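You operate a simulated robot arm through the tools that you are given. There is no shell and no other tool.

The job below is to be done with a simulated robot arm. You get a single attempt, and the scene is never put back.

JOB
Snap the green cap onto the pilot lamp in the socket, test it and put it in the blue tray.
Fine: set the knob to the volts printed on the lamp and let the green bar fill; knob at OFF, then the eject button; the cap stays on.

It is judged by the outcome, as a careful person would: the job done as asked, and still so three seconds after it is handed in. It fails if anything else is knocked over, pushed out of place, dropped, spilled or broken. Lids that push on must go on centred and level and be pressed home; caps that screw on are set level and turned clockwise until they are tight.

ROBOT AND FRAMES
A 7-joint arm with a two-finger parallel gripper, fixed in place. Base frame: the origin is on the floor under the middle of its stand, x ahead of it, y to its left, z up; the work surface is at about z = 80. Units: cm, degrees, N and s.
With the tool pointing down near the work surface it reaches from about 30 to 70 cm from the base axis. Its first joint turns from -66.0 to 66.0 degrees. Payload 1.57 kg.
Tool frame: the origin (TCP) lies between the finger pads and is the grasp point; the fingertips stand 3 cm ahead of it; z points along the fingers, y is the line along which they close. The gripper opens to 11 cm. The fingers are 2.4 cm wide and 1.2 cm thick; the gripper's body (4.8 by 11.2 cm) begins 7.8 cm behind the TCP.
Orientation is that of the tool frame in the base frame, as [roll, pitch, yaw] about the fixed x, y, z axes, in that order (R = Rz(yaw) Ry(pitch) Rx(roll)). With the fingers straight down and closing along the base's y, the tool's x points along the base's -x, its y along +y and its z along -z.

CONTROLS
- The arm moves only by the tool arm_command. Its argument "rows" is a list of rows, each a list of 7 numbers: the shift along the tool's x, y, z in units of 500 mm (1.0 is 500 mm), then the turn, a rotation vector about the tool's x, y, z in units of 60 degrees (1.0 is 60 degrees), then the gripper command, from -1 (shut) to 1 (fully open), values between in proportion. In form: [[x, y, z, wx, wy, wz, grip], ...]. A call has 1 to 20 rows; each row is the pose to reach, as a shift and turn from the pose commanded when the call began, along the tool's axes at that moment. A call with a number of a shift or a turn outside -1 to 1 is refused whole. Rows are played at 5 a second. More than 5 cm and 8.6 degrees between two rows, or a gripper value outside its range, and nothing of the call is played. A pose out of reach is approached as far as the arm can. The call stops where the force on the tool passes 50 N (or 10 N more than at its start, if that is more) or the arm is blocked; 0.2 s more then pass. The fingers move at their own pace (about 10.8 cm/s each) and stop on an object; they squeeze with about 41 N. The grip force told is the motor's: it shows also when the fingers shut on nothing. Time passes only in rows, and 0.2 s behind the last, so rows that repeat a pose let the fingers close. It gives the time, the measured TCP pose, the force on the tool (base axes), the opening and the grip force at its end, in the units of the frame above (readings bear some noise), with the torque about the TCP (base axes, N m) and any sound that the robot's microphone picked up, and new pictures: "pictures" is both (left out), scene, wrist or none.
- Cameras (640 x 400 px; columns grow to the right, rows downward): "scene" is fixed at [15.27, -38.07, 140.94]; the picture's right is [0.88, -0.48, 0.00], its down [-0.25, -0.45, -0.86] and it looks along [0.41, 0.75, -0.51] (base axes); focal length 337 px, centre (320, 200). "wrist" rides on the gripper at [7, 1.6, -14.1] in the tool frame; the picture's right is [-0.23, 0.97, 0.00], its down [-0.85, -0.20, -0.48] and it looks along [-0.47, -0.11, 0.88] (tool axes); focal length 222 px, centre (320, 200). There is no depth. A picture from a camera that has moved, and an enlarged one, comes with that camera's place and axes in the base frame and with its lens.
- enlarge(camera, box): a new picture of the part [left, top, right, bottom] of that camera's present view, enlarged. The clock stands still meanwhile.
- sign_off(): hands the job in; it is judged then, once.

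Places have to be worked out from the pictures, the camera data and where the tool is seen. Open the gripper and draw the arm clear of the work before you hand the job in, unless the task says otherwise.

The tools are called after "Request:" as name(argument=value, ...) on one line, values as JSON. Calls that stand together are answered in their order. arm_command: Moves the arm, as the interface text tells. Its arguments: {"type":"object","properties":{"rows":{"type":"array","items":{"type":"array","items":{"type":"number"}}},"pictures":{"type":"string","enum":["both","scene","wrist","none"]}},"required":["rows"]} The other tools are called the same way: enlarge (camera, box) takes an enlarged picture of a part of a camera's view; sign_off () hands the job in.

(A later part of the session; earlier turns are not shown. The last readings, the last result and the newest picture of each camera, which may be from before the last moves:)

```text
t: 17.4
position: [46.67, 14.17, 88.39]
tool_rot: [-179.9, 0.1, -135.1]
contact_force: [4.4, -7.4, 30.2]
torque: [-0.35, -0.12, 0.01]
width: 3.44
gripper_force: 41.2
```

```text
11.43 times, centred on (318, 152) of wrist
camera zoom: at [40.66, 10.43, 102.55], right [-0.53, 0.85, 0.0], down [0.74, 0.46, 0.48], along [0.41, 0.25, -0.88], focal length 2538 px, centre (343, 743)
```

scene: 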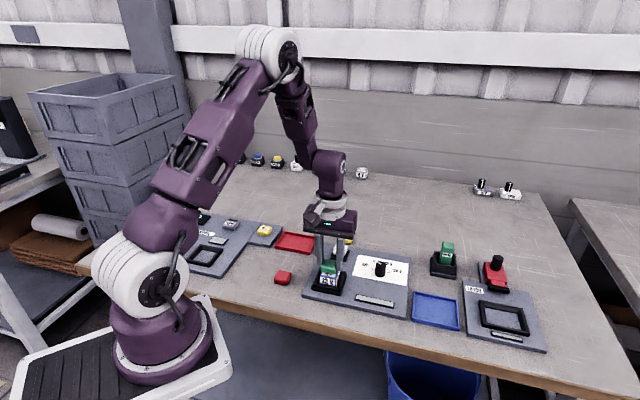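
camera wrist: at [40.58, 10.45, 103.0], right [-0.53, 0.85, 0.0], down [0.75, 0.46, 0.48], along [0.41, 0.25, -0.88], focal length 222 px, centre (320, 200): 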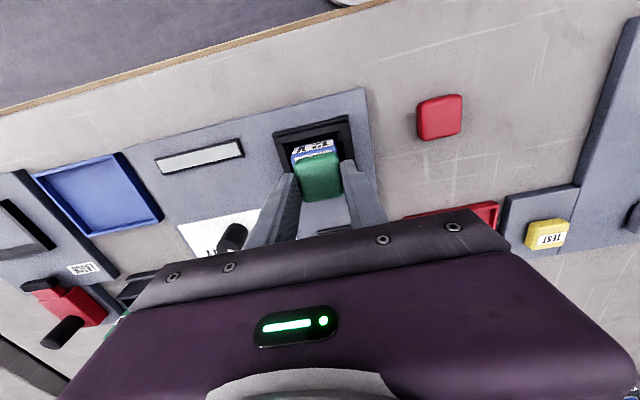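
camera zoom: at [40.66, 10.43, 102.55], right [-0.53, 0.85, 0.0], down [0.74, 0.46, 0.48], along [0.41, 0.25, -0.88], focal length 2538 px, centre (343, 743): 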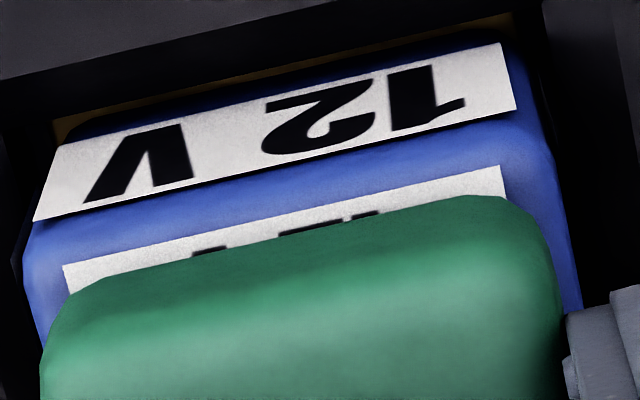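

The cap is aligned with the lamp (within about 1 mm) but its underside is still some 4 mm above the lamp's top face, with 30 N of resistance centred under it. That fits a snap-fit holding it up, so I press straight down a little further and watch force and sound.

Request:
arm_command(rows=[[0, 0, 0.001, 0, 0, 0, -0.7], [0, 0, 0.002, 0, 0, 0, -0.7], [0, 0, 0.003, 0, 0, 0, -0.7], [0, 0, 0.003, 0, 0, 0, -0.7]], pictures="none")

Request:
enlarge(camera="scene", box=[318, 264, 350, 284])

Request:
enlarge(camera="wrist", box=[272, 110, 368, 210])

```text
t: 18.4
position: [46.65, 14.23, 88.01]
tool_rot: [179.9, 0.2, -134.9]
contact_force: [6.1, -3.4, 29.7]
torque: [-0.15, -0.21, 0.02]
width: 3.42
gripper_force: 40.8
```

```text
16.00 times, centred on (334, 274) of scene
camera zoom: at [15.23, -38.09, 140.94], right [0.88, -0.48, 0.0], down [-0.25, -0.45, -0.86], along [0.41, 0.75, -0.51], focal length 5386 px, centre (96, -984)
```

zoom: 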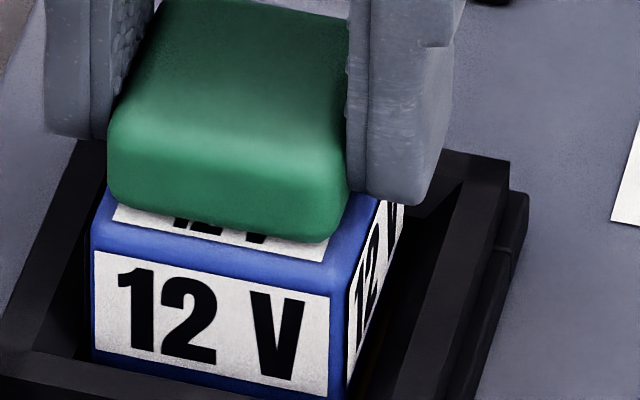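

```text
4.00 times, centred on (320, 160) of wrist
camera zoom: at [40.64, 10.46, 102.34], right [-0.53, 0.85, 0.0], down [0.75, 0.46, 0.48], along [0.41, 0.25, -0.88], focal length 888 px, centre (320, 360)
```

zoom: 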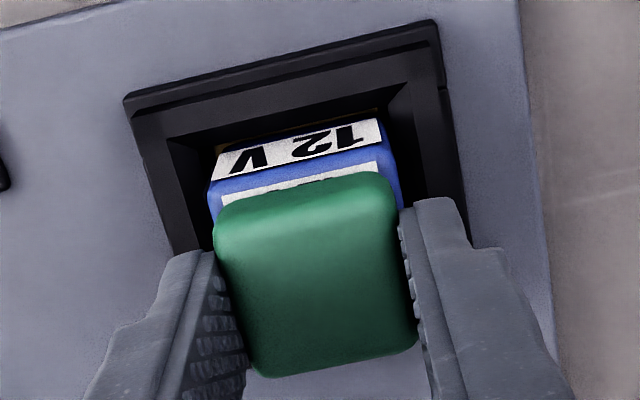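

The fingers slipped down along the cap under 30 N, so the grip alone can't push it home. I open to release the cap resting level on the lamp, rise, and check how it sits.

Request:
arm_command(rows=[[0, 0, -0.001, 0, 0, 0, -0.7], [0, 0, -0.001, 0, 0, 0, -0.2], [0, 0, -0.001, 0, 0, 0, 0.1], [0, 0, -0.001, 0, 0, 0, 0.1], [0, 0, -0.03, 0, 0, 0, 0.1], [0, 0, -0.08, 0, 0, 0, 0.1], [0, 0, -0.12, 0, 0, 0, 0.1], [0, 0, -0.12, 0, 0, 0, 0.1]])

Request:
enlarge(camera="scene", box=[314, 254, 354, 289])

Request:
enlarge(camera="wrist", box=[272, 90, 368, 190])

```text
t: 20.2
position: [46.5, 14.23, 94.09]
tool_rot: [180.0, -0.1, -135.0]
contact_force: [-0.1, 0.2, 0.1]
torque: [0.04, 0.0, 0.0]
width: 6.06
gripper_force: 0.1
camera wrist: at [40.58, 10.42, 108.33], right [-0.53, 0.85, 0.0], down [0.75, 0.46, 0.48], along [0.41, 0.25, -0.88], focal length 222 px, centre (320, 200)
```

scene: 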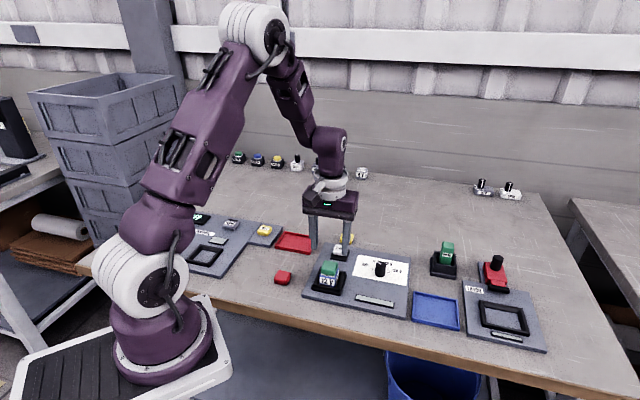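
wrist: 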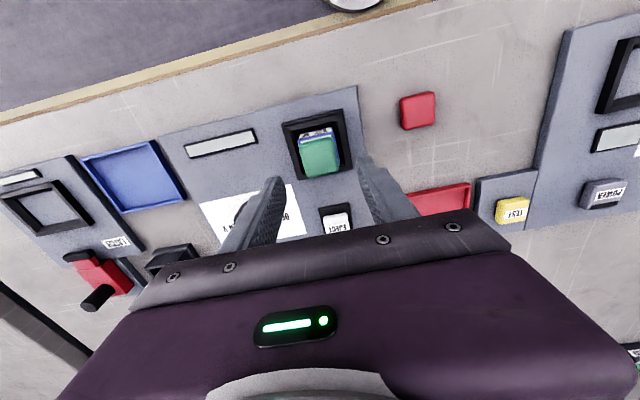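

```text
11.43 times, centred on (334, 272) of scene
camera zoom: at [15.27, -38.07, 140.94], right [0.88, -0.48, 0.0], down [-0.25, -0.45, -0.86], along [0.41, 0.75, -0.51], focal length 3847 px, centre (160, -617)
```

zoom: 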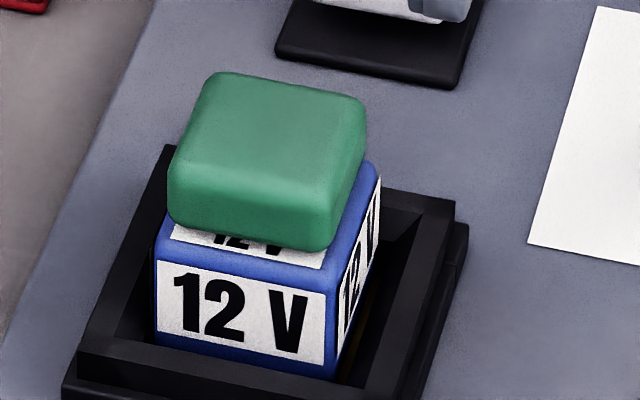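

```text
4.00 times, centred on (320, 140) of wrist
camera zoom: at [40.58, 10.42, 108.33], right [-0.53, 0.85, 0.0], down [0.75, 0.46, 0.48], along [0.41, 0.25, -0.88], focal length 888 px, centre (320, 440)
```

zoom: 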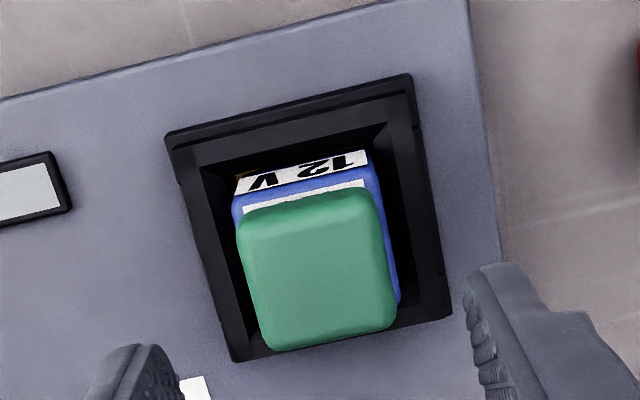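

The cap rests on the lamp and looks level. I shift so the camera looks straight down on it and measure its centring.

Request:
arm_command(rows=[[-0.03, 0, 0, 0, 0, 0, 0.1], [-0.08, 0, 0, 0, 0, 0, 0.1], [-0.12, -0.02, 0, 0, 0, 0, 0.1], [-0.136, -0.035, 0, 0, 0, 0, 0.1], [-0.136, -0.035, 0, 0, 0, 0, 0.1], [-0.136, -0.035, 0, 0, 0, 0, 0.1]], pictures="wrist")

Request:
enlarge(camera="wrist", box=[286, 40, 382, 140])

Request:
enlarge(camera="scene", box=[318, 259, 350, 279])

```text
t: 21.6
position: [52.62, 17.9, 94.1]
tool_rot: [-180.0, 0.0, -134.9]
contact_force: [-0.1, 0.1, 0.6]
torque: [0.02, -0.02, 0.04]
width: 6.09
gripper_force: 0.1
camera wrist: at [46.75, 14.01, 108.39], right [-0.53, 0.85, 0.0], down [0.75, 0.46, 0.48], along [0.41, 0.25, -0.88], focal length 222 px, centre (320, 200)
```

wrist: 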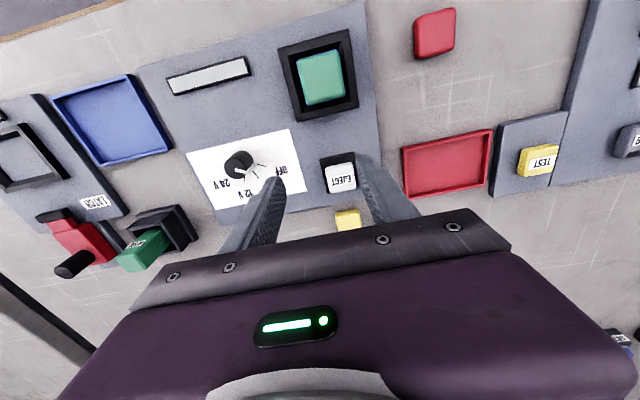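

```text
4.00 times, centred on (334, 90) of wrist
camera zoom: at [46.75, 14.01, 108.39], right [-0.53, 0.85, 0.0], down [0.75, 0.46, 0.48], along [0.41, 0.25, -0.88], focal length 888 px, centre (264, 640)
```

zoom: 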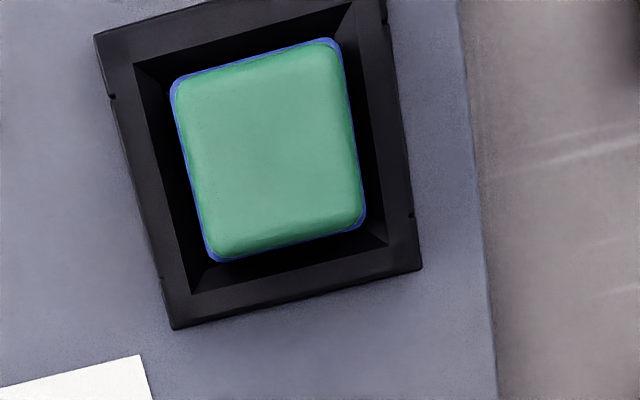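

```text
16.00 times, centred on (334, 269) of scene
camera zoom: at [15.27, -38.07, 140.94], right [0.88, -0.48, 0.0], down [-0.25, -0.45, -0.86], along [0.41, 0.75, -0.51], focal length 5386 px, centre (96, -904)
```

zoom: 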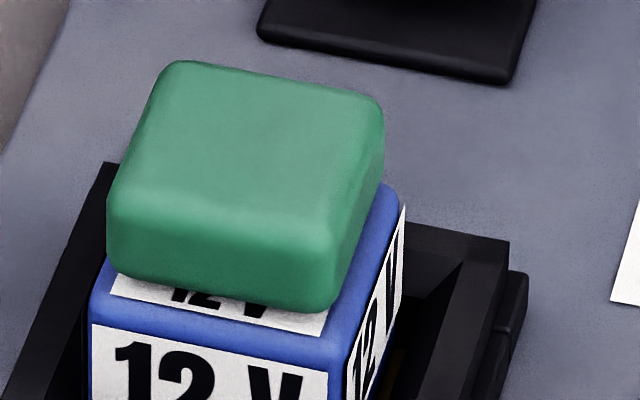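

From above, the cap is centred with an even thin blue border and square to the lamp. I close the fingers and come down over its centre to press it home.

Request:
arm_command(rows=[[0.03, 0.01, 0, 0, 0, 0, -0.5], [0.08, 0.02, 0, 0, 0, 0, -1], [0.12, 0.03, 0, 0, 0, 0, -1], [0.138, 0.035, 0, 0, 0, 0, -1], [0.138, 0.035, 0.03, 0, 0, 0, -1], [0.138, 0.035, 0.06, 0, 0, 0, -1], [0.138, 0.035, 0.06, 0, 0, 0, -1], [0.138, 0.035, 0.06, 0, 0, 0, -1]], pictures="wrist")

Request:
enlarge(camera="scene", box=[306, 240, 362, 290])

Request:
enlarge(camera="wrist", box=[272, 110, 368, 210])

```text
t: 23.4
position: [46.59, 14.1, 91.01]
tool_rot: [-180.0, 0.1, -135.0]
contact_force: [-0.6, -0.3, -0.7]
torque: [0.0, 0.01, 0.0]
width: 0.01
gripper_force: 21.0
camera wrist: at [40.59, 10.28, 105.35], right [-0.53, 0.85, 0.0], down [0.75, 0.46, 0.48], along [0.41, 0.25, -0.88], focal length 222 px, centre (320, 200)
```

wrist: 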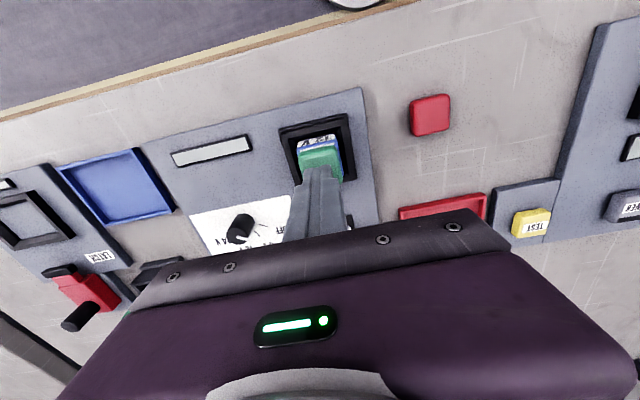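

```text
8.00 times, centred on (334, 265) of scene
camera zoom: at [15.27, -38.07, 140.94], right [0.88, -0.48, 0.0], down [-0.25, -0.45, -0.86], along [0.41, 0.75, -0.51], focal length 2693 px, centre (208, -320)
```

zoom: 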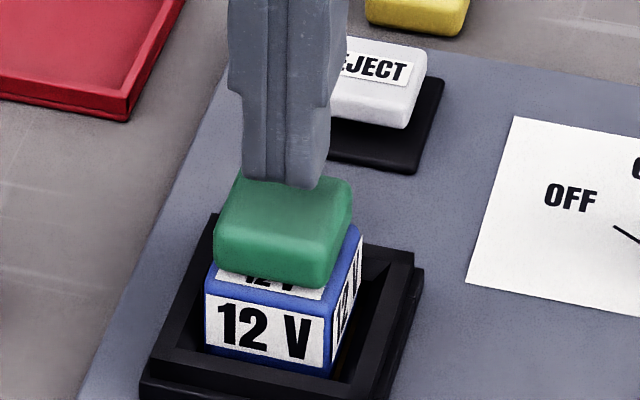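

```text
4.00 times, centred on (320, 160) of wrist
camera zoom: at [40.59, 10.28, 105.35], right [-0.53, 0.85, 0.0], down [0.75, 0.46, 0.48], along [0.41, 0.25, -0.88], focal length 888 px, centre (320, 360)
```

zoom: 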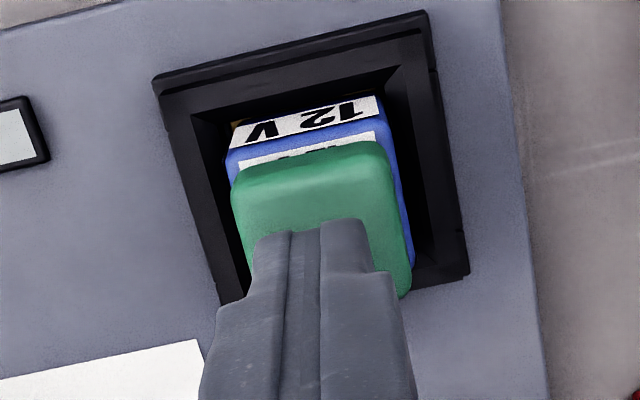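

The closed fingertips are over the middle of the cap. I descend slowly onto it, reading force.

Request:
arm_command(rows=[[0, 0, 0.004, 0, 0, 0, -1], [0, 0, 0.008, 0, 0, 0, -1], [0, 0, 0.012, 0, 0, 0, -1], [0, 0, 0.016, 0, 0, 0, -1], [0, 0, 0.02, 0, 0, 0, -1]], pictures="none")

```text
t: 24.6
position: [46.44, 14.14, 90.22]
tool_rot: [179.9, 0.1, -134.9]
contact_force: [0.1, -0.2, -0.2]
torque: [-0.01, -0.04, 0.01]
width: 0.0
gripper_force: 21.5
```

No contact yet with the tips at about z = 87.2. I continue in 1 mm steps.

Request:
arm_command(rows=[[0, 0, 0.002, 0, 0, 0, -1], [0, 0, 0.004, 0, 0, 0, -1], [0, 0, 0.006, 0, 0, 0, -1], [0, 0, 0.008, 0, 0, 0, -1]], pictures="none")

```text
t: 25.6
position: [46.45, 14.11, 89.69]
tool_rot: [-180.0, 0.0, -135.0]
contact_force: [-2.8, 0.2, 13.3]
torque: [-0.05, 0.1, -0.01]
width: 0.0
gripper_force: 21.3
```

Contact with 13 N at TCP z ≈ 89.7. I keep pressing down in small steps until it snaps or the force stops the motion.

Request:
arm_command(rows=[[0, 0, 0.001, 0, 0, 0, -1], [0, 0, 0.002, 0, 0, 0, -1], [0, 0, 0.003, 0, 0, 0, -1], [0, 0, 0.004, 0, 0, 0, -1]], pictures="none")

Request:
enlarge(camera="scene", box=[306, 240, 362, 290])

```text
t: 26.6
position: [46.71, 14.14, 89.57]
tool_rot: [-179.9, 0.1, -135.0]
contact_force: [0.2, -0.4, 30.4]
torque: [-0.01, 0.06, 0.01]
width: 0.0
gripper_force: 20.9
```

```text
8.00 times, centred on (334, 265) of scene
camera zoom: at [15.22, -38.08, 140.95], right [0.88, -0.48, 0.0], down [-0.25, -0.45, -0.86], along [0.41, 0.75, -0.51], focal length 2693 px, centre (208, -320)
```

zoom: 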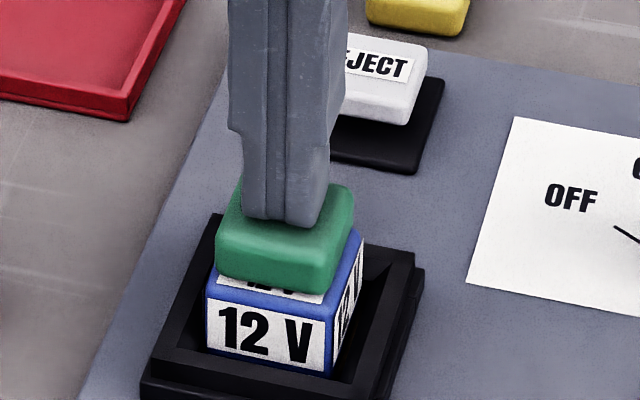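

The force is 30 N and the cap has started to move down. I press on further.

Request:
arm_command(rows=[[0, 0, 0.001, 0, 0, 0, -1], [0, 0, 0.002, 0, 0, 0, -1], [0, 0, 0.003, 0, 0, 0, -1], [0, 0, 0.004, 0, 0, 0, -1]], pictures="none")

Request:
enlarge(camera="scene", box=[306, 240, 362, 290])

```text
t: 27.3
position: [46.65, 14.13, 89.58]
tool_rot: [-179.8, 0.2, -135.1]
contact_force: [-5.6, -1.9, 29.9]
torque: [-0.09, 0.3, 0.02]
width: 0.0
gripper_force: 22.0
stopped in row 3: the force on the tool passed its limit at 52 N (the readings are from after the stop); the commanded pose is now the measured one
```

```text
8.00 times, centred on (334, 265) of scene
camera zoom: at [15.21, -38.09, 140.95], right [0.88, -0.48, 0.0], down [-0.25, -0.45, -0.86], along [0.41, 0.75, -0.51], focal length 2693 px, centre (208, -320)
```

zoom: 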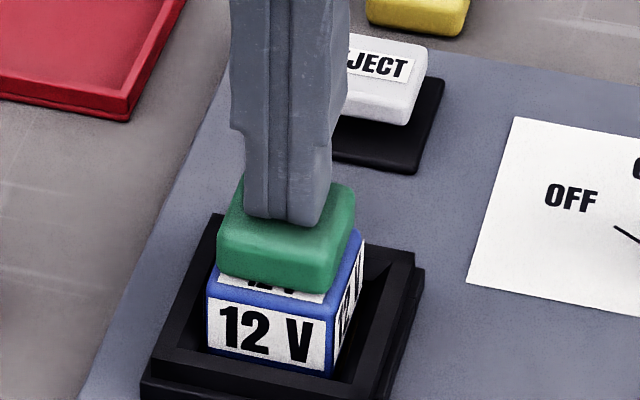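

The press reached 52 N and stopped, with no click reported. I check the joint closely.

Request:
enlarge(camera="scene", box=[318, 259, 350, 279])

Request:
enlarge(camera="wrist", box=[272, 110, 368, 210])

```text
16.00 times, centred on (334, 269) of scene
camera zoom: at [15.21, -38.09, 140.95], right [0.88, -0.48, 0.0], down [-0.25, -0.45, -0.86], along [0.41, 0.75, -0.51], focal length 5386 px, centre (96, -904)
```

zoom: 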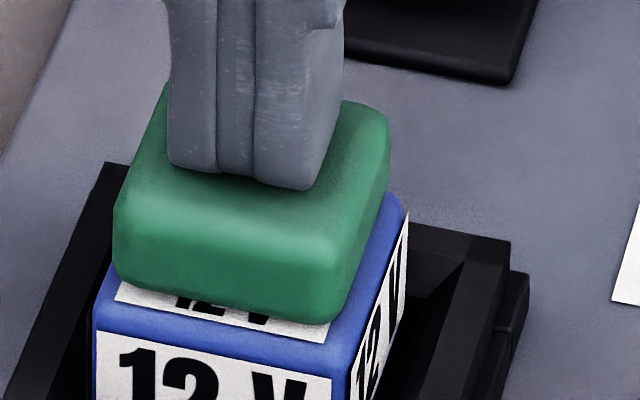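

```text
4.00 times, centred on (320, 160) of wrist
camera zoom: at [40.62, 10.33, 103.8], right [-0.53, 0.85, 0.0], down [0.74, 0.46, 0.48], along [0.41, 0.25, -0.88], focal length 888 px, centre (320, 360)
```

zoom: 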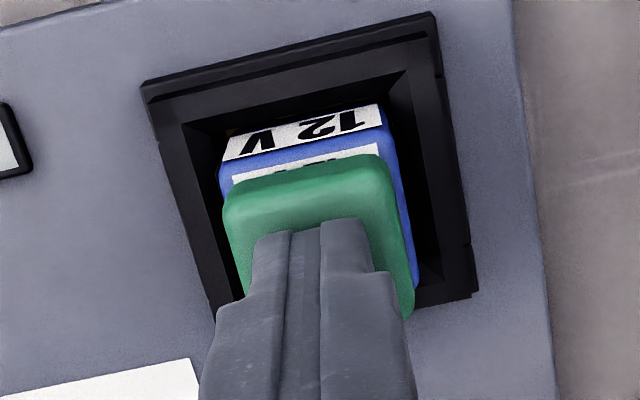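

The cap went down only about 1 mm at 52 N and is perhaps still slightly proud. I press again more gently to build force step by step.

Request:
arm_command(rows=[[0, 0, 0.0005, 0, 0, 0, -1], [0, 0, 0.001, 0, 0, 0, -1], [0, 0, 0.0015, 0, 0, 0, -1], [0, 0, 0.0015, 0, 0, 0, -1]], pictures="none")

```text
t: 28.3
position: [46.68, 14.21, 89.65]
tool_rot: [-179.8, 0.3, -135.0]
contact_force: [-6.5, -2.6, 29.8]
torque: [-0.12, 0.32, 0.02]
width: 0.0
gripper_force: 21.6
stopped in row 4: the force on the tool passed its limit at 51 N (the readings are from after the stop); the commanded pose is now the measured one
```

It stopped at 51 N again. I lift off and inspect the cap unloaded.

Request:
arm_command(rows=[[0, 0, -0.01, 0, 0, 0, -1], [0, 0, -0.05, 0, 0, 0, -1], [0, 0, -0.1, 0, 0, 0, -1], [-0.04, -0.01, -0.1, 0, 0, 0, -1], [-0.08, -0.02, -0.1, 0, 0, 0, -1], [-0.12, -0.03, -0.1, 0, 0, 0, -1], [-0.138, -0.035, -0.1, 0, 0, 0, -1], [-0.138, -0.035, -0.1, 0, 0, 0, -1]], pictures="wrist")

Request:
enlarge(camera="scene", box=[318, 259, 350, 279])

Request:
enlarge(camera="wrist", box=[286, 40, 382, 140])

```text
t: 30.1
position: [52.79, 17.8, 94.54]
tool_rot: [-179.9, 0.3, -135.0]
contact_force: [-0.3, -0.2, -0.8]
torque: [-0.01, -0.03, 0.01]
width: 0.01
gripper_force: 21.3
camera wrist: at [46.72, 14.04, 108.75], right [-0.53, 0.85, 0.0], down [0.74, 0.46, 0.48], along [0.41, 0.25, -0.88], focal length 222 px, centre (320, 200)
```

wrist: 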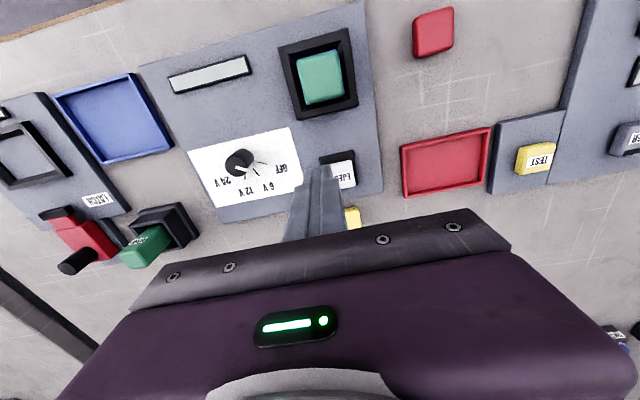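

```text
16.00 times, centred on (334, 269) of scene
camera zoom: at [15.27, -38.07, 140.94], right [0.88, -0.48, 0.0], down [-0.25, -0.45, -0.86], along [0.41, 0.75, -0.51], focal length 5386 px, centre (96, -904)
```

zoom: 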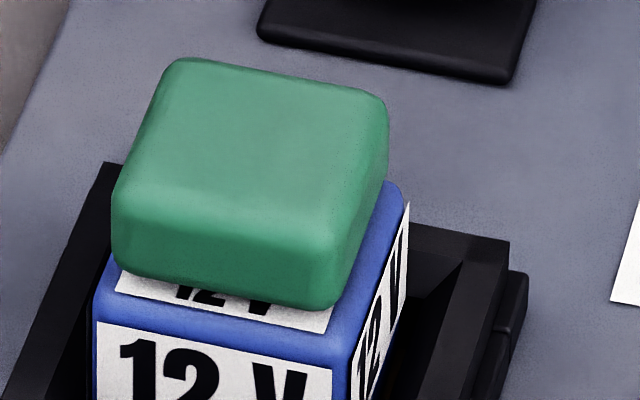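

```text
4.00 times, centred on (334, 90) of wrist
camera zoom: at [46.72, 14.04, 108.75], right [-0.53, 0.85, 0.0], down [0.74, 0.46, 0.48], along [0.41, 0.25, -0.88], focal length 888 px, centre (264, 640)
```

zoom: 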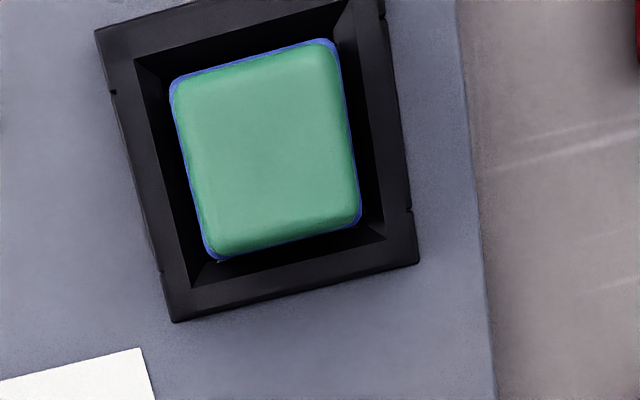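

The cap sprang back to the same height, so it is not snapped yet. I study the other lamps at the back, whose white discs show what the cap mates with.

Request:
enlarge(camera="scene", box=[330, 160, 374, 184])

Request:
enlarge(camera="scene", box=[270, 230, 366, 290])

Request:
enlarge(camera="scene", box=[226, 145, 330, 180])

```text
14.55 times, centred on (352, 172) of scene
camera zoom: at [15.27, -38.07, 140.94], right [0.88, -0.48, 0.0], down [-0.25, -0.45, -0.86], along [0.41, 0.75, -0.51], focal length 4896 px, centre (-146, 607)
```

zoom: 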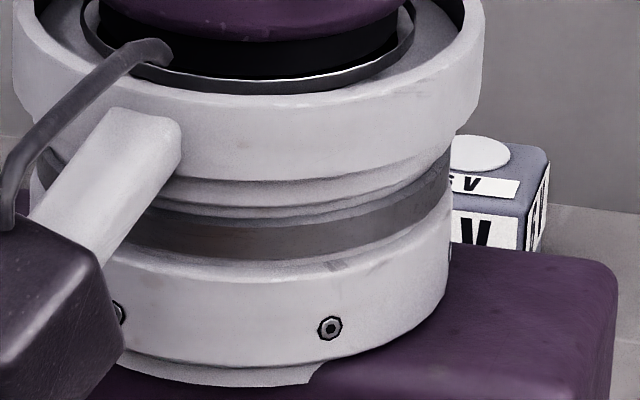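

```text
6.67 times, centred on (318, 260) of scene
camera zoom: at [15.27, -38.07, 140.94], right [0.88, -0.48, 0.0], down [-0.25, -0.45, -0.86], along [0.41, 0.75, -0.51], focal length 2244 px, centre (333, -200)
```

zoom: 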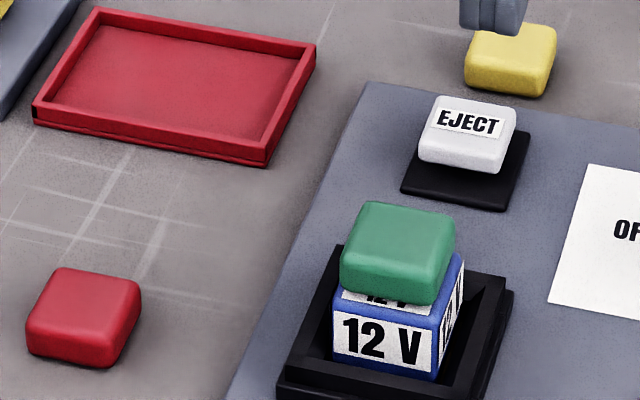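

```text
6.15 times, centred on (278, 162) of scene
camera zoom: at [15.27, -38.07, 140.94], right [0.88, -0.48, 0.0], down [-0.25, -0.45, -0.86], along [0.41, 0.75, -0.51], focal length 2072 px, centre (578, 431)
```

zoom: 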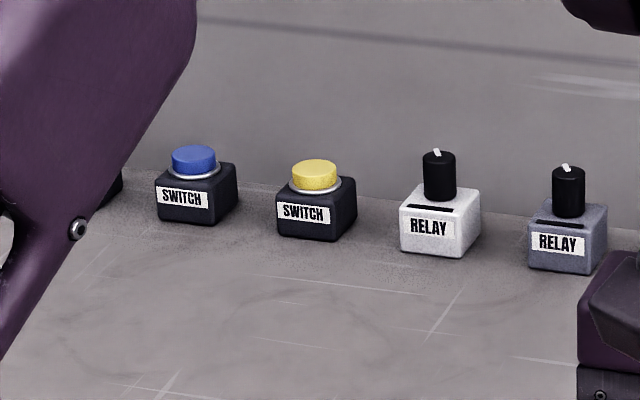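

I move the arm up and to the left so that the scene camera sees the spare lamps' discs in profile and the capped lamp clearly.

Request:
arm_command(rows=[[0, 0, -0.06, 0, 0, 0, -1], [-0.01, 0.06, -0.12, 0, 0, 0, -1], [-0.02, 0.13, -0.16, 0, 0, 0, -1], [-0.035, 0.2, -0.2, 0, 0, 0, -1], [-0.05, 0.28, -0.2, 0, 0, 0, -1], [-0.06, 0.35, -0.2, 0, 0, 0, -1], [-0.071, 0.41, -0.2, 0, 0, 0, -1], [-0.071, 0.41, -0.2, 0, 0, 0, -1]], pictures="scene")

Request:
enlarge(camera="scene", box=[328, 158, 376, 188])

Request:
enlarge(camera="scene", box=[352, 162, 372, 182])

Request:
enlarge(camera="scene", box=[316, 258, 348, 298])

```text
t: 31.9
position: [40.55, 34.71, 104.57]
tool_rot: [-179.9, 0.3, -135.0]
contact_force: [-0.2, 0.3, -0.4]
torque: [-0.01, -0.02, 0.0]
width: 0.0
gripper_force: 20.9
```

scene: 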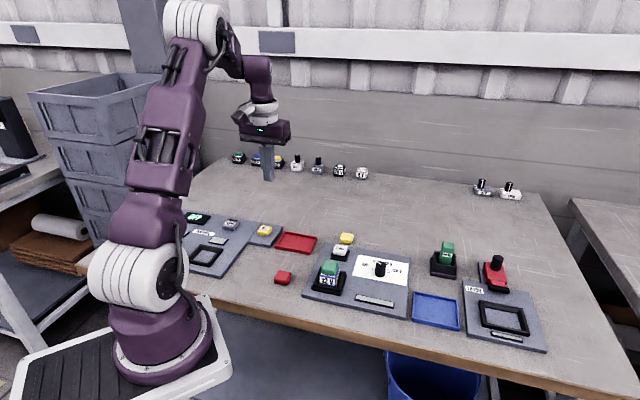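

```text
13.33 times, centred on (352, 173) of scene
camera zoom: at [15.27, -38.07, 140.94], right [0.88, -0.48, 0.0], down [-0.25, -0.45, -0.86], along [0.41, 0.75, -0.51], focal length 4488 px, centre (-107, 560)
```

zoom: 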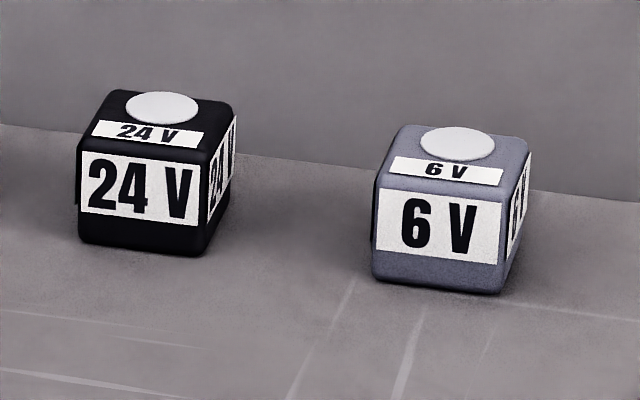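

```text
16.00 times, centred on (362, 172) of scene
camera zoom: at [15.27, -38.07, 140.94], right [0.88, -0.48, 0.0], down [-0.25, -0.45, -0.86], along [0.41, 0.75, -0.51], focal length 5386 px, centre (-352, 648)
```

zoom: 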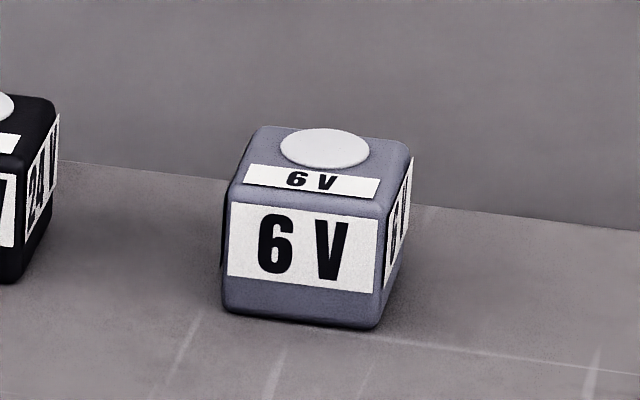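

```text
10.00 times, centred on (332, 278) of scene
camera zoom: at [15.27, -38.07, 140.94], right [0.88, -0.48, 0.0], down [-0.25, -0.45, -0.86], along [0.41, 0.75, -0.51], focal length 3366 px, centre (200, -580)
```

zoom: 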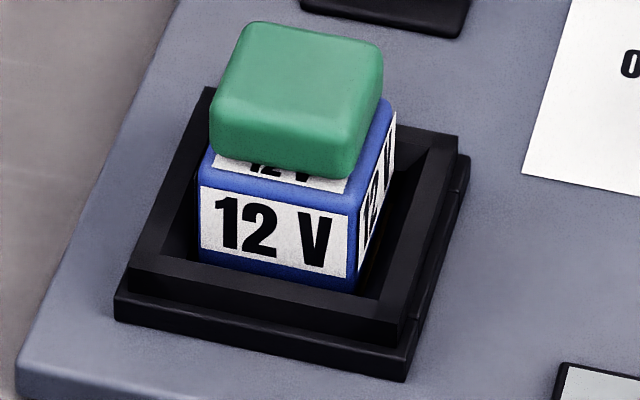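

Measured carefully, the gap is small (about 1–2 mm, perhaps just the thin disc), and the cap is centred on the lamp. To find out whether it has engaged I return, grip the cap lightly above the lamp's top and do a gentle pull test.

Request:
arm_command(rows=[[0.03, -0.05, 0.02, 0, 0, 0, -0.5], [0.065, -0.11, 0.04, 0, 0.002, 0, 0.1], [0.1, -0.18, 0.07, -0.001, 0.004, 0, 0.1], [0.135, -0.25, 0.1, -0.002, 0.005, 0, 0.1], [0.17, -0.31, 0.13, -0.002, 0.005, 0, 0.1], [0.2, -0.36, 0.17, -0.002, 0.005, 0, 0.1], [0.2089, -0.375, 0.22, -0.002, 0.005, 0, 0.1], [0.2089, -0.375, 0.253, -0.002, 0.005, 0, 0.1], [0.2089, -0.375, 0.253, -0.002, 0.005, 0, 0.1]], pictures="wrist")

Request:
enlarge(camera="wrist", box=[256, 100, 384, 220])

```text
t: 33.9
position: [46.67, 14.28, 91.64]
tool_rot: [179.9, 0.0, -135.0]
contact_force: [0.2, -0.5, 0.5]
torque: [0.0, 0.02, 0.02]
width: 6.06
gripper_force: 0.1
camera wrist: at [40.75, 10.4, 105.96], right [-0.53, 0.85, 0.0], down [0.75, 0.46, 0.48], along [0.41, 0.25, -0.88], focal length 222 px, centre (320, 200)
```

wrist: 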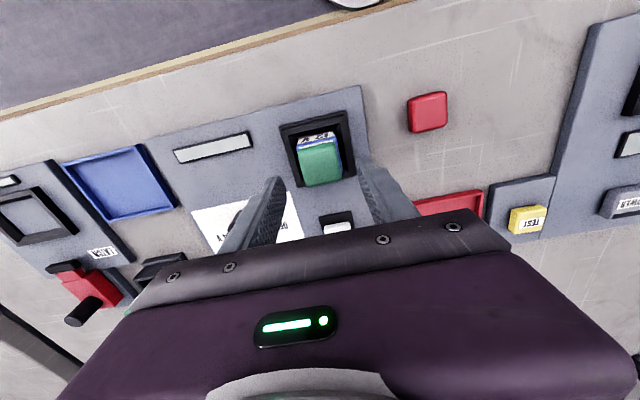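

```text
3.33 times, centred on (320, 160) of wrist
camera zoom: at [40.75, 10.4, 105.96], right [-0.53, 0.85, 0.0], down [0.75, 0.46, 0.48], along [0.41, 0.25, -0.88], focal length 740 px, centre (320, 333)
```

zoom: 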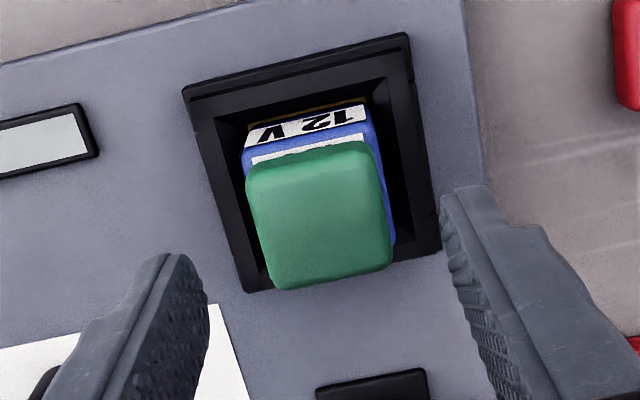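

The cap lies between the open fingers. I lower so the tips stop about 5 mm above the lamp's top, and close on the cap.

Request:
arm_command(rows=[[0, 0.001, 0.02, 0, 0, 0, 0.1], [0, 0.002, 0.045, 0, 0, 0, 0.1], [0, 0.002, 0.066, 0, 0, 0, 0.1], [0, 0.002, 0.066, 0, 0, 0, 0.1], [0, 0.002, 0.066, 0, 0, 0, -0.2], [0, 0.002, 0.066, 0, 0, 0, -0.5], [0, 0.002, 0.066, 0, 0, 0, -0.7], [0, 0.002, 0.066, 0, 0, 0, -0.7]], pictures="none")

Request:
enlarge(camera="scene", box=[314, 254, 346, 294])

```text
t: 35.7
position: [46.69, 14.44, 88.52]
tool_rot: [180.0, 0.1, -135.1]
contact_force: [0.7, -0.2, -0.8]
torque: [0.01, -0.03, 0.01]
width: 3.39
gripper_force: 41.1
```

```text
10.00 times, centred on (330, 274) of scene
camera zoom: at [15.27, -38.07, 140.94], right [0.88, -0.48, 0.0], down [-0.25, -0.45, -0.86], along [0.41, 0.75, -0.51], focal length 3366 px, centre (220, -540)
```

zoom: 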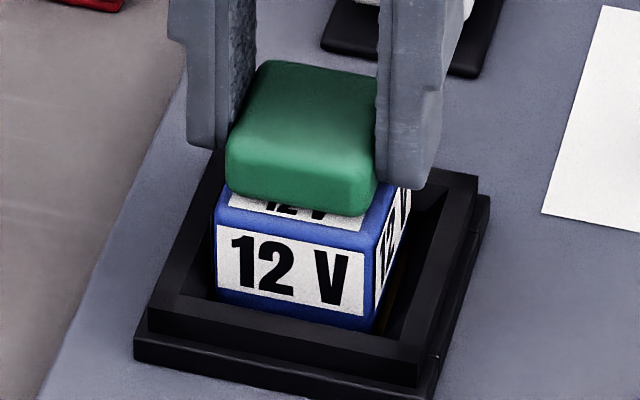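

I now lift very gently, 2 mm, and read the force.

Request:
arm_command(rows=[[0, 0, -0.001, 0, 0, 0, -0.7], [0, 0, -0.002, 0, 0, 0, -0.7], [0, 0, -0.003, 0, 0, 0, -0.7], [0, 0, -0.004, 0, 0, 0, -0.7]], pictures="none")

Request:
enlarge(camera="scene", box=[314, 254, 346, 294])

```text
t: 36.7
position: [46.6, 14.26, 88.62]
tool_rot: [-180.0, 0.1, -134.9]
contact_force: [-0.3, 0.0, -0.2]
torque: [0.02, 0.0, -0.01]
width: 3.42
gripper_force: 41.0
```

```text
10.00 times, centred on (330, 274) of scene
camera zoom: at [15.27, -38.07, 140.94], right [0.88, -0.48, 0.0], down [-0.25, -0.45, -0.86], along [0.41, 0.75, -0.51], focal length 3366 px, centre (220, -540)
```

zoom: 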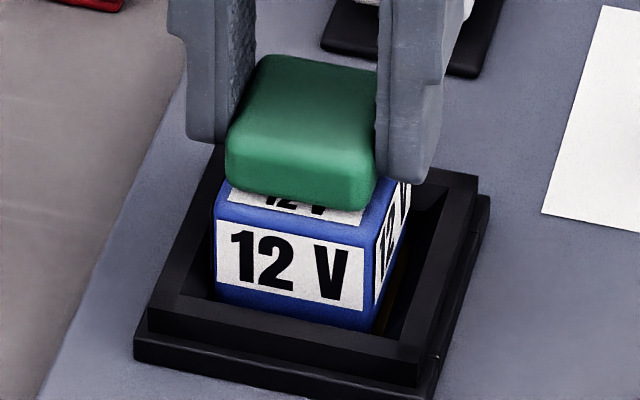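

No resistance, but the lamp itself seems to have come up slightly with the cap. I lift another 3 mm to see clearly whether the lamp follows.

Request:
arm_command(rows=[[0, 0, -0.002, 0, 0, 0, -0.7], [0, 0, -0.004, 0, 0, 0, -0.7], [0, 0, -0.006, 0, 0, 0, -0.7], [0, 0, -0.006, 0, 0, 0, -0.7]], pictures="none")

Request:
enlarge(camera="scene", box=[314, 254, 346, 294])

Request:
enlarge(camera="wrist", box=[272, 110, 368, 210])

```text
t: 37.7
position: [46.59, 14.37, 89.0]
tool_rot: [-179.9, 0.1, -135.0]
contact_force: [-0.1, 0.3, -0.8]
torque: [0.0, -0.01, -0.01]
width: 3.43
gripper_force: 41.5
```

```text
10.00 times, centred on (330, 274) of scene
camera zoom: at [15.27, -38.07, 140.94], right [0.88, -0.48, 0.0], down [-0.25, -0.45, -0.86], along [0.41, 0.75, -0.51], focal length 3366 px, centre (220, -540)
```

zoom: 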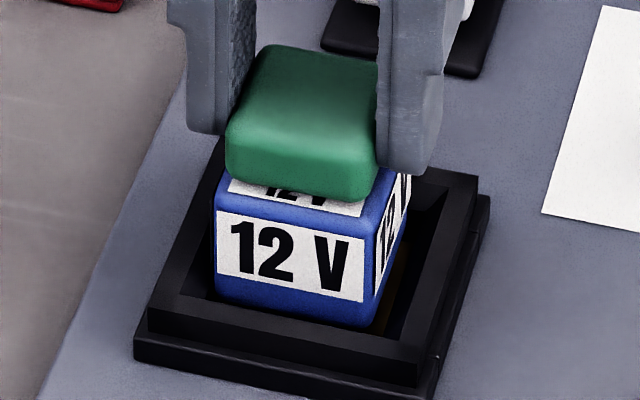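

```text
4.00 times, centred on (320, 160) of wrist
camera zoom: at [40.63, 10.46, 103.24], right [-0.53, 0.85, 0.0], down [0.75, 0.46, 0.48], along [0.41, 0.25, -0.88], focal length 888 px, centre (320, 360)
```

zoom: 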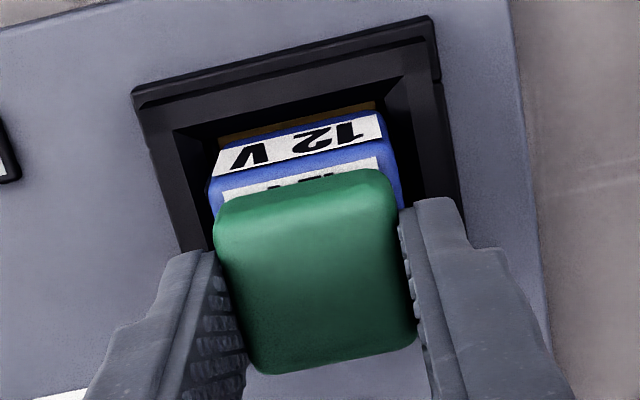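

The lamp rises together with the cap, so the cap is firmly snapped on, and the lamp just stands loose in the socket. I lower it straight back down into the socket.

Request:
arm_command(rows=[[0, 0, 0.002, 0, 0, 0, -0.7], [0, 0, 0.004, 0, 0, 0, -0.7], [0, 0, 0.006, 0, 0, 0, -0.7], [0, 0, 0.008, 0, 0, 0, -0.7], [0, 0, 0.01, 0, 0, 0, -0.7], [0, 0, 0.01, 0, 0, 0, -0.7]], pictures="none")

Request:
enlarge(camera="scene", box=[314, 254, 346, 294])

```text
t: 39.1
position: [46.68, 14.21, 88.56]
tool_rot: [-180.0, 0.0, -135.0]
contact_force: [0.1, 0.1, -0.4]
torque: [-0.02, 0.03, 0.01]
width: 3.43
gripper_force: 41.1
```

```text
10.00 times, centred on (330, 274) of scene
camera zoom: at [15.27, -38.07, 140.94], right [0.88, -0.48, 0.0], down [-0.25, -0.45, -0.86], along [0.41, 0.75, -0.51], focal length 3366 px, centre (220, -540)
```

zoom: 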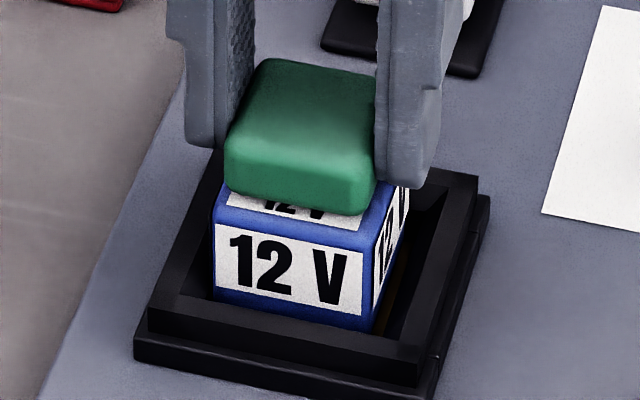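

The lamp is back at its earlier height in the socket. I press it down lightly with the grip to make sure it is seated, then release and rise.

Request:
arm_command(rows=[[0, 0, 0.001, 0, 0, 0, -0.7], [0, 0, 0.002, 0, 0, 0, -0.7], [0, 0, 0.003, 0, 0, 0, -0.7], [0, 0, 0.003, 0, 0, 0, -0.7]], pictures="none")

```text
t: 40.1
position: [46.64, 14.28, 88.38]
tool_rot: [-180.0, -0.1, -135.0]
contact_force: [-2.5, -0.8, 7.0]
torque: [-0.05, 0.07, 0.01]
width: 3.42
gripper_force: 41.5
```

It now bears on the socket floor with 7 N. I open the fingers and rise, then look at the cap and lamp again.

Request:
arm_command(rows=[[0, 0, -0.001, 0, 0, 0, -0.7], [0, 0, -0.001, 0, 0, 0, -0.3], [0, 0, -0.001, 0, 0, 0, 0.1], [0, 0, -0.001, 0, 0, 0, 0.1], [0, 0, -0.05, 0, 0, 0, 0.1], [0, 0, -0.1, 0, 0, 0, 0.1], [-0.04, -0.01, -0.12, 0, 0, 0, 0.1], [-0.09, -0.02, -0.12, 0, 0, 0, 0.1], [-0.136, -0.035, -0.12, 0, 0, 0, 0.1], [-0.136, -0.035, -0.12, 0, 0, 0, 0.1], [-0.136, -0.035, -0.12, 0, 0, 0, 0.1]], pictures="wrist")

Request:
enlarge(camera="scene", box=[316, 258, 348, 298])

Request:
enlarge(camera="wrist", box=[286, 40, 382, 140])

```text
t: 42.5
position: [52.48, 17.88, 94.41]
tool_rot: [-180.0, 0.0, -135.0]
contact_force: [-0.3, -0.7, -0.3]
torque: [0.0, -0.01, 0.01]
width: 6.07
gripper_force: 0.0
camera wrist: at [46.56, 14.09, 108.71], right [-0.53, 0.85, 0.0], down [0.75, 0.46, 0.48], along [0.41, 0.25, -0.88], focal length 222 px, centre (320, 200)
```

wrist: 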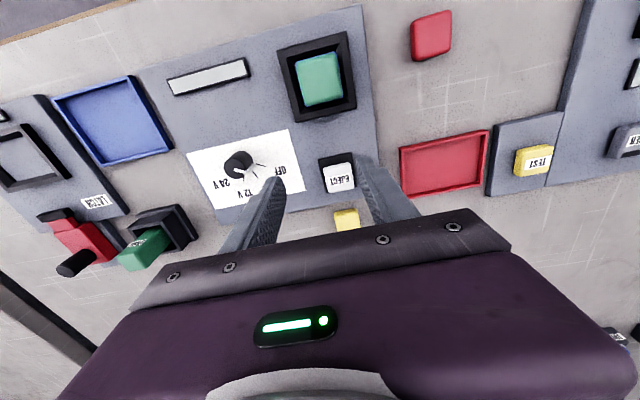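

```text
10.00 times, centred on (332, 278) of scene
camera zoom: at [15.27, -38.07, 140.94], right [0.88, -0.48, 0.0], down [-0.25, -0.45, -0.86], along [0.41, 0.75, -0.51], focal length 3366 px, centre (200, -580)
```

zoom: 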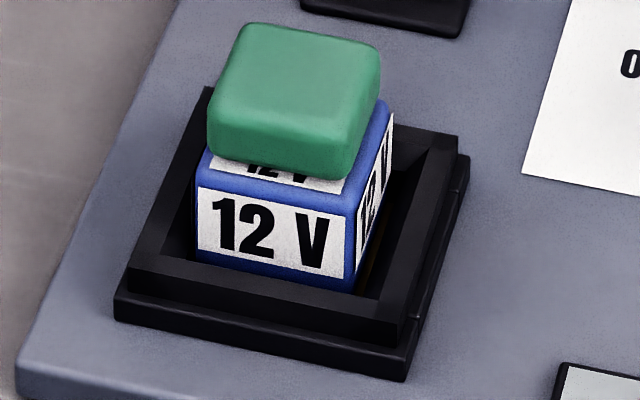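

```text
4.00 times, centred on (334, 90) of wrist
camera zoom: at [46.56, 14.09, 108.71], right [-0.53, 0.85, 0.0], down [0.75, 0.46, 0.48], along [0.41, 0.25, -0.88], focal length 888 px, centre (264, 640)
```

zoom: 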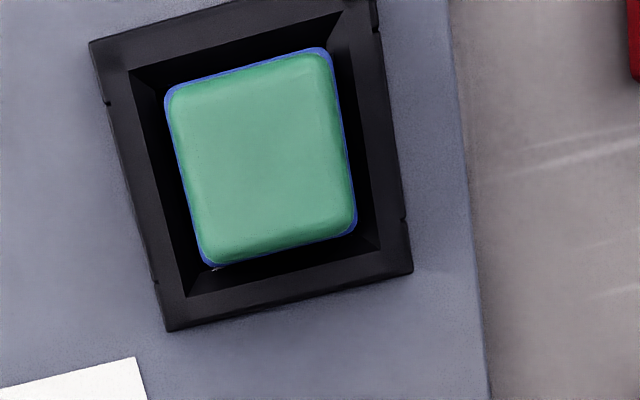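

The cap sits centred and square. Next is the knob: I zoom in on it from here to find its axis.

Request:
enlarge(camera="wrist", box=[180, 120, 308, 220])

Request:
enlarge(camera="scene", box=[346, 250, 418, 310])

```text
4.00 times, centred on (244, 170) of wrist
camera zoom: at [46.56, 14.09, 108.71], right [-0.53, 0.85, 0.0], down [0.75, 0.46, 0.48], along [0.41, 0.25, -0.88], focal length 888 px, centre (624, 320)
```

zoom: 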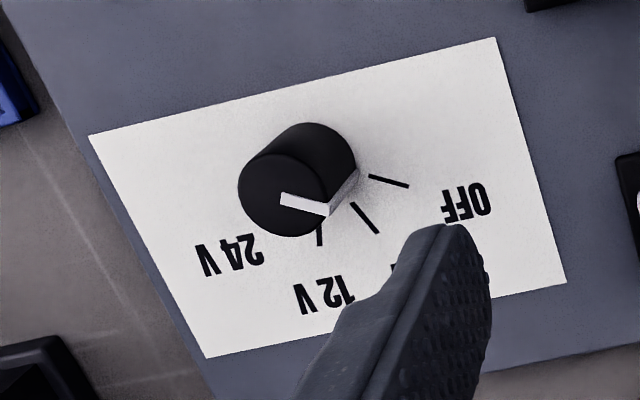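

```text
6.67 times, centred on (382, 280) of scene
camera zoom: at [15.27, -38.07, 140.94], right [0.88, -0.48, 0.0], down [-0.25, -0.45, -0.86], along [0.41, 0.75, -0.51], focal length 2244 px, centre (-93, -333)
```

zoom: 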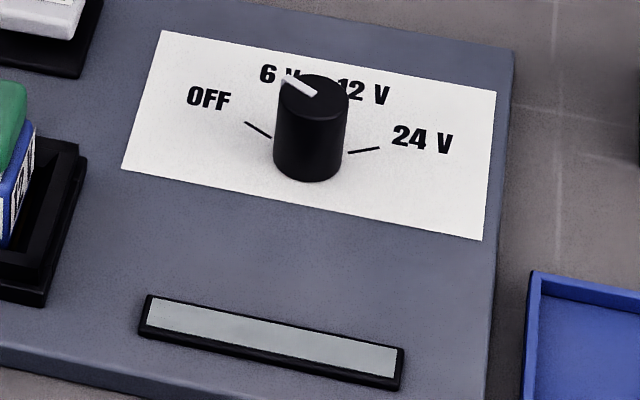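

The tick lines meet at the knob's axis, which I place at about (59.45, 10.65) with its top at z ≈ 84.3. I move above it with the fingers open.

Request:
arm_command(rows=[[0.001, -0.05, 0, 0, 0, 0, 0.1], [0.003, -0.11, 0.01, 0, 0, 0, 0.1], [0.005, -0.17, 0.03, 0, 0, 0, 0.1], [0.0057, -0.198, 0.051, 0, 0, 0, 0.1], [0.0057, -0.198, 0.051, 0, 0, 0, 0.1], [0.0057, -0.198, 0.051, 0, 0, 0, 0.1]], pictures="both")

Request:
enlarge(camera="wrist", box=[256, 110, 384, 210])

Request:
enlarge(camera="scene", box=[346, 230, 418, 290])

```text
t: 43.9
position: [59.42, 10.67, 91.88]
tool_rot: [-180.0, 0.0, -135.0]
contact_force: [-0.2, 0.4, -0.2]
torque: [-0.02, -0.02, -0.04]
width: 6.04
gripper_force: 0.0
camera wrist: at [53.46, 6.84, 106.13], right [-0.53, 0.85, 0.0], down [0.75, 0.46, 0.48], along [0.41, 0.25, -0.88], focal length 222 px, centre (320, 200)
```

scene: 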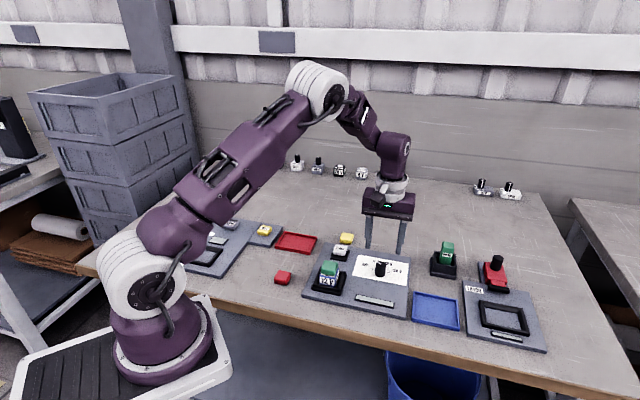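
wrist: 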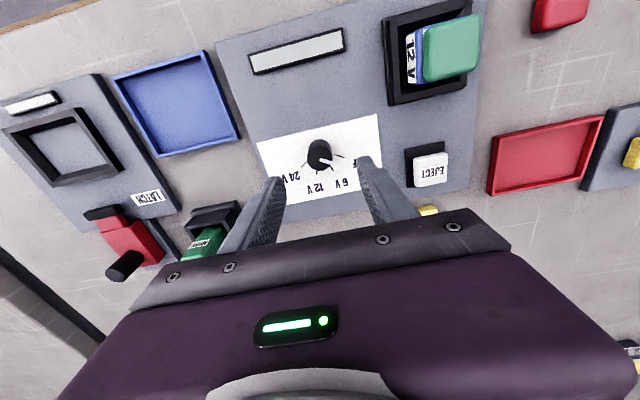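

```text
4.00 times, centred on (320, 160) of wrist
camera zoom: at [53.46, 6.84, 106.13], right [-0.53, 0.85, 0.0], down [0.75, 0.46, 0.48], along [0.41, 0.25, -0.88], focal length 888 px, centre (320, 360)
```

zoom: 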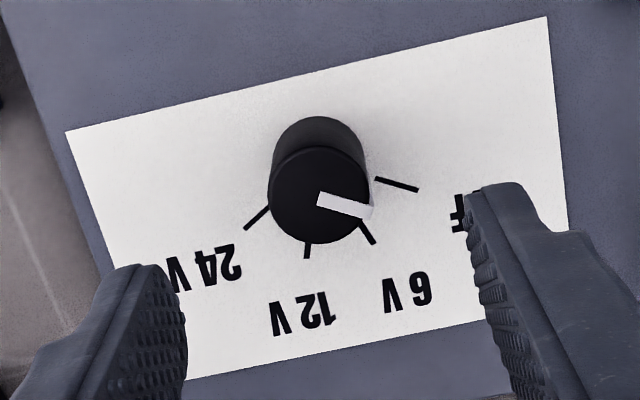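

```text
6.67 times, centred on (382, 260) of scene
camera zoom: at [15.27, -38.07, 140.94], right [0.88, -0.48, 0.0], down [-0.25, -0.45, -0.86], along [0.41, 0.75, -0.51], focal length 2244 px, centre (-93, -200)
```

zoom: 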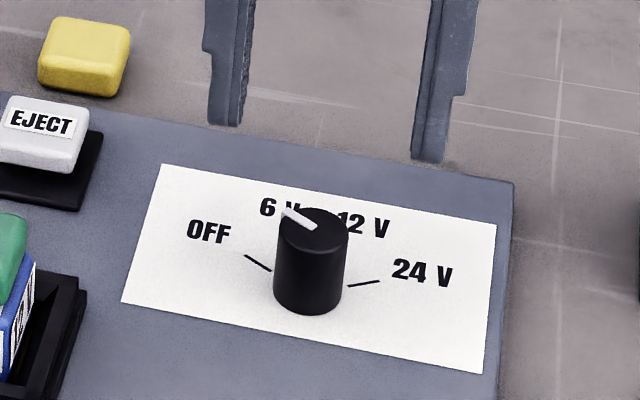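

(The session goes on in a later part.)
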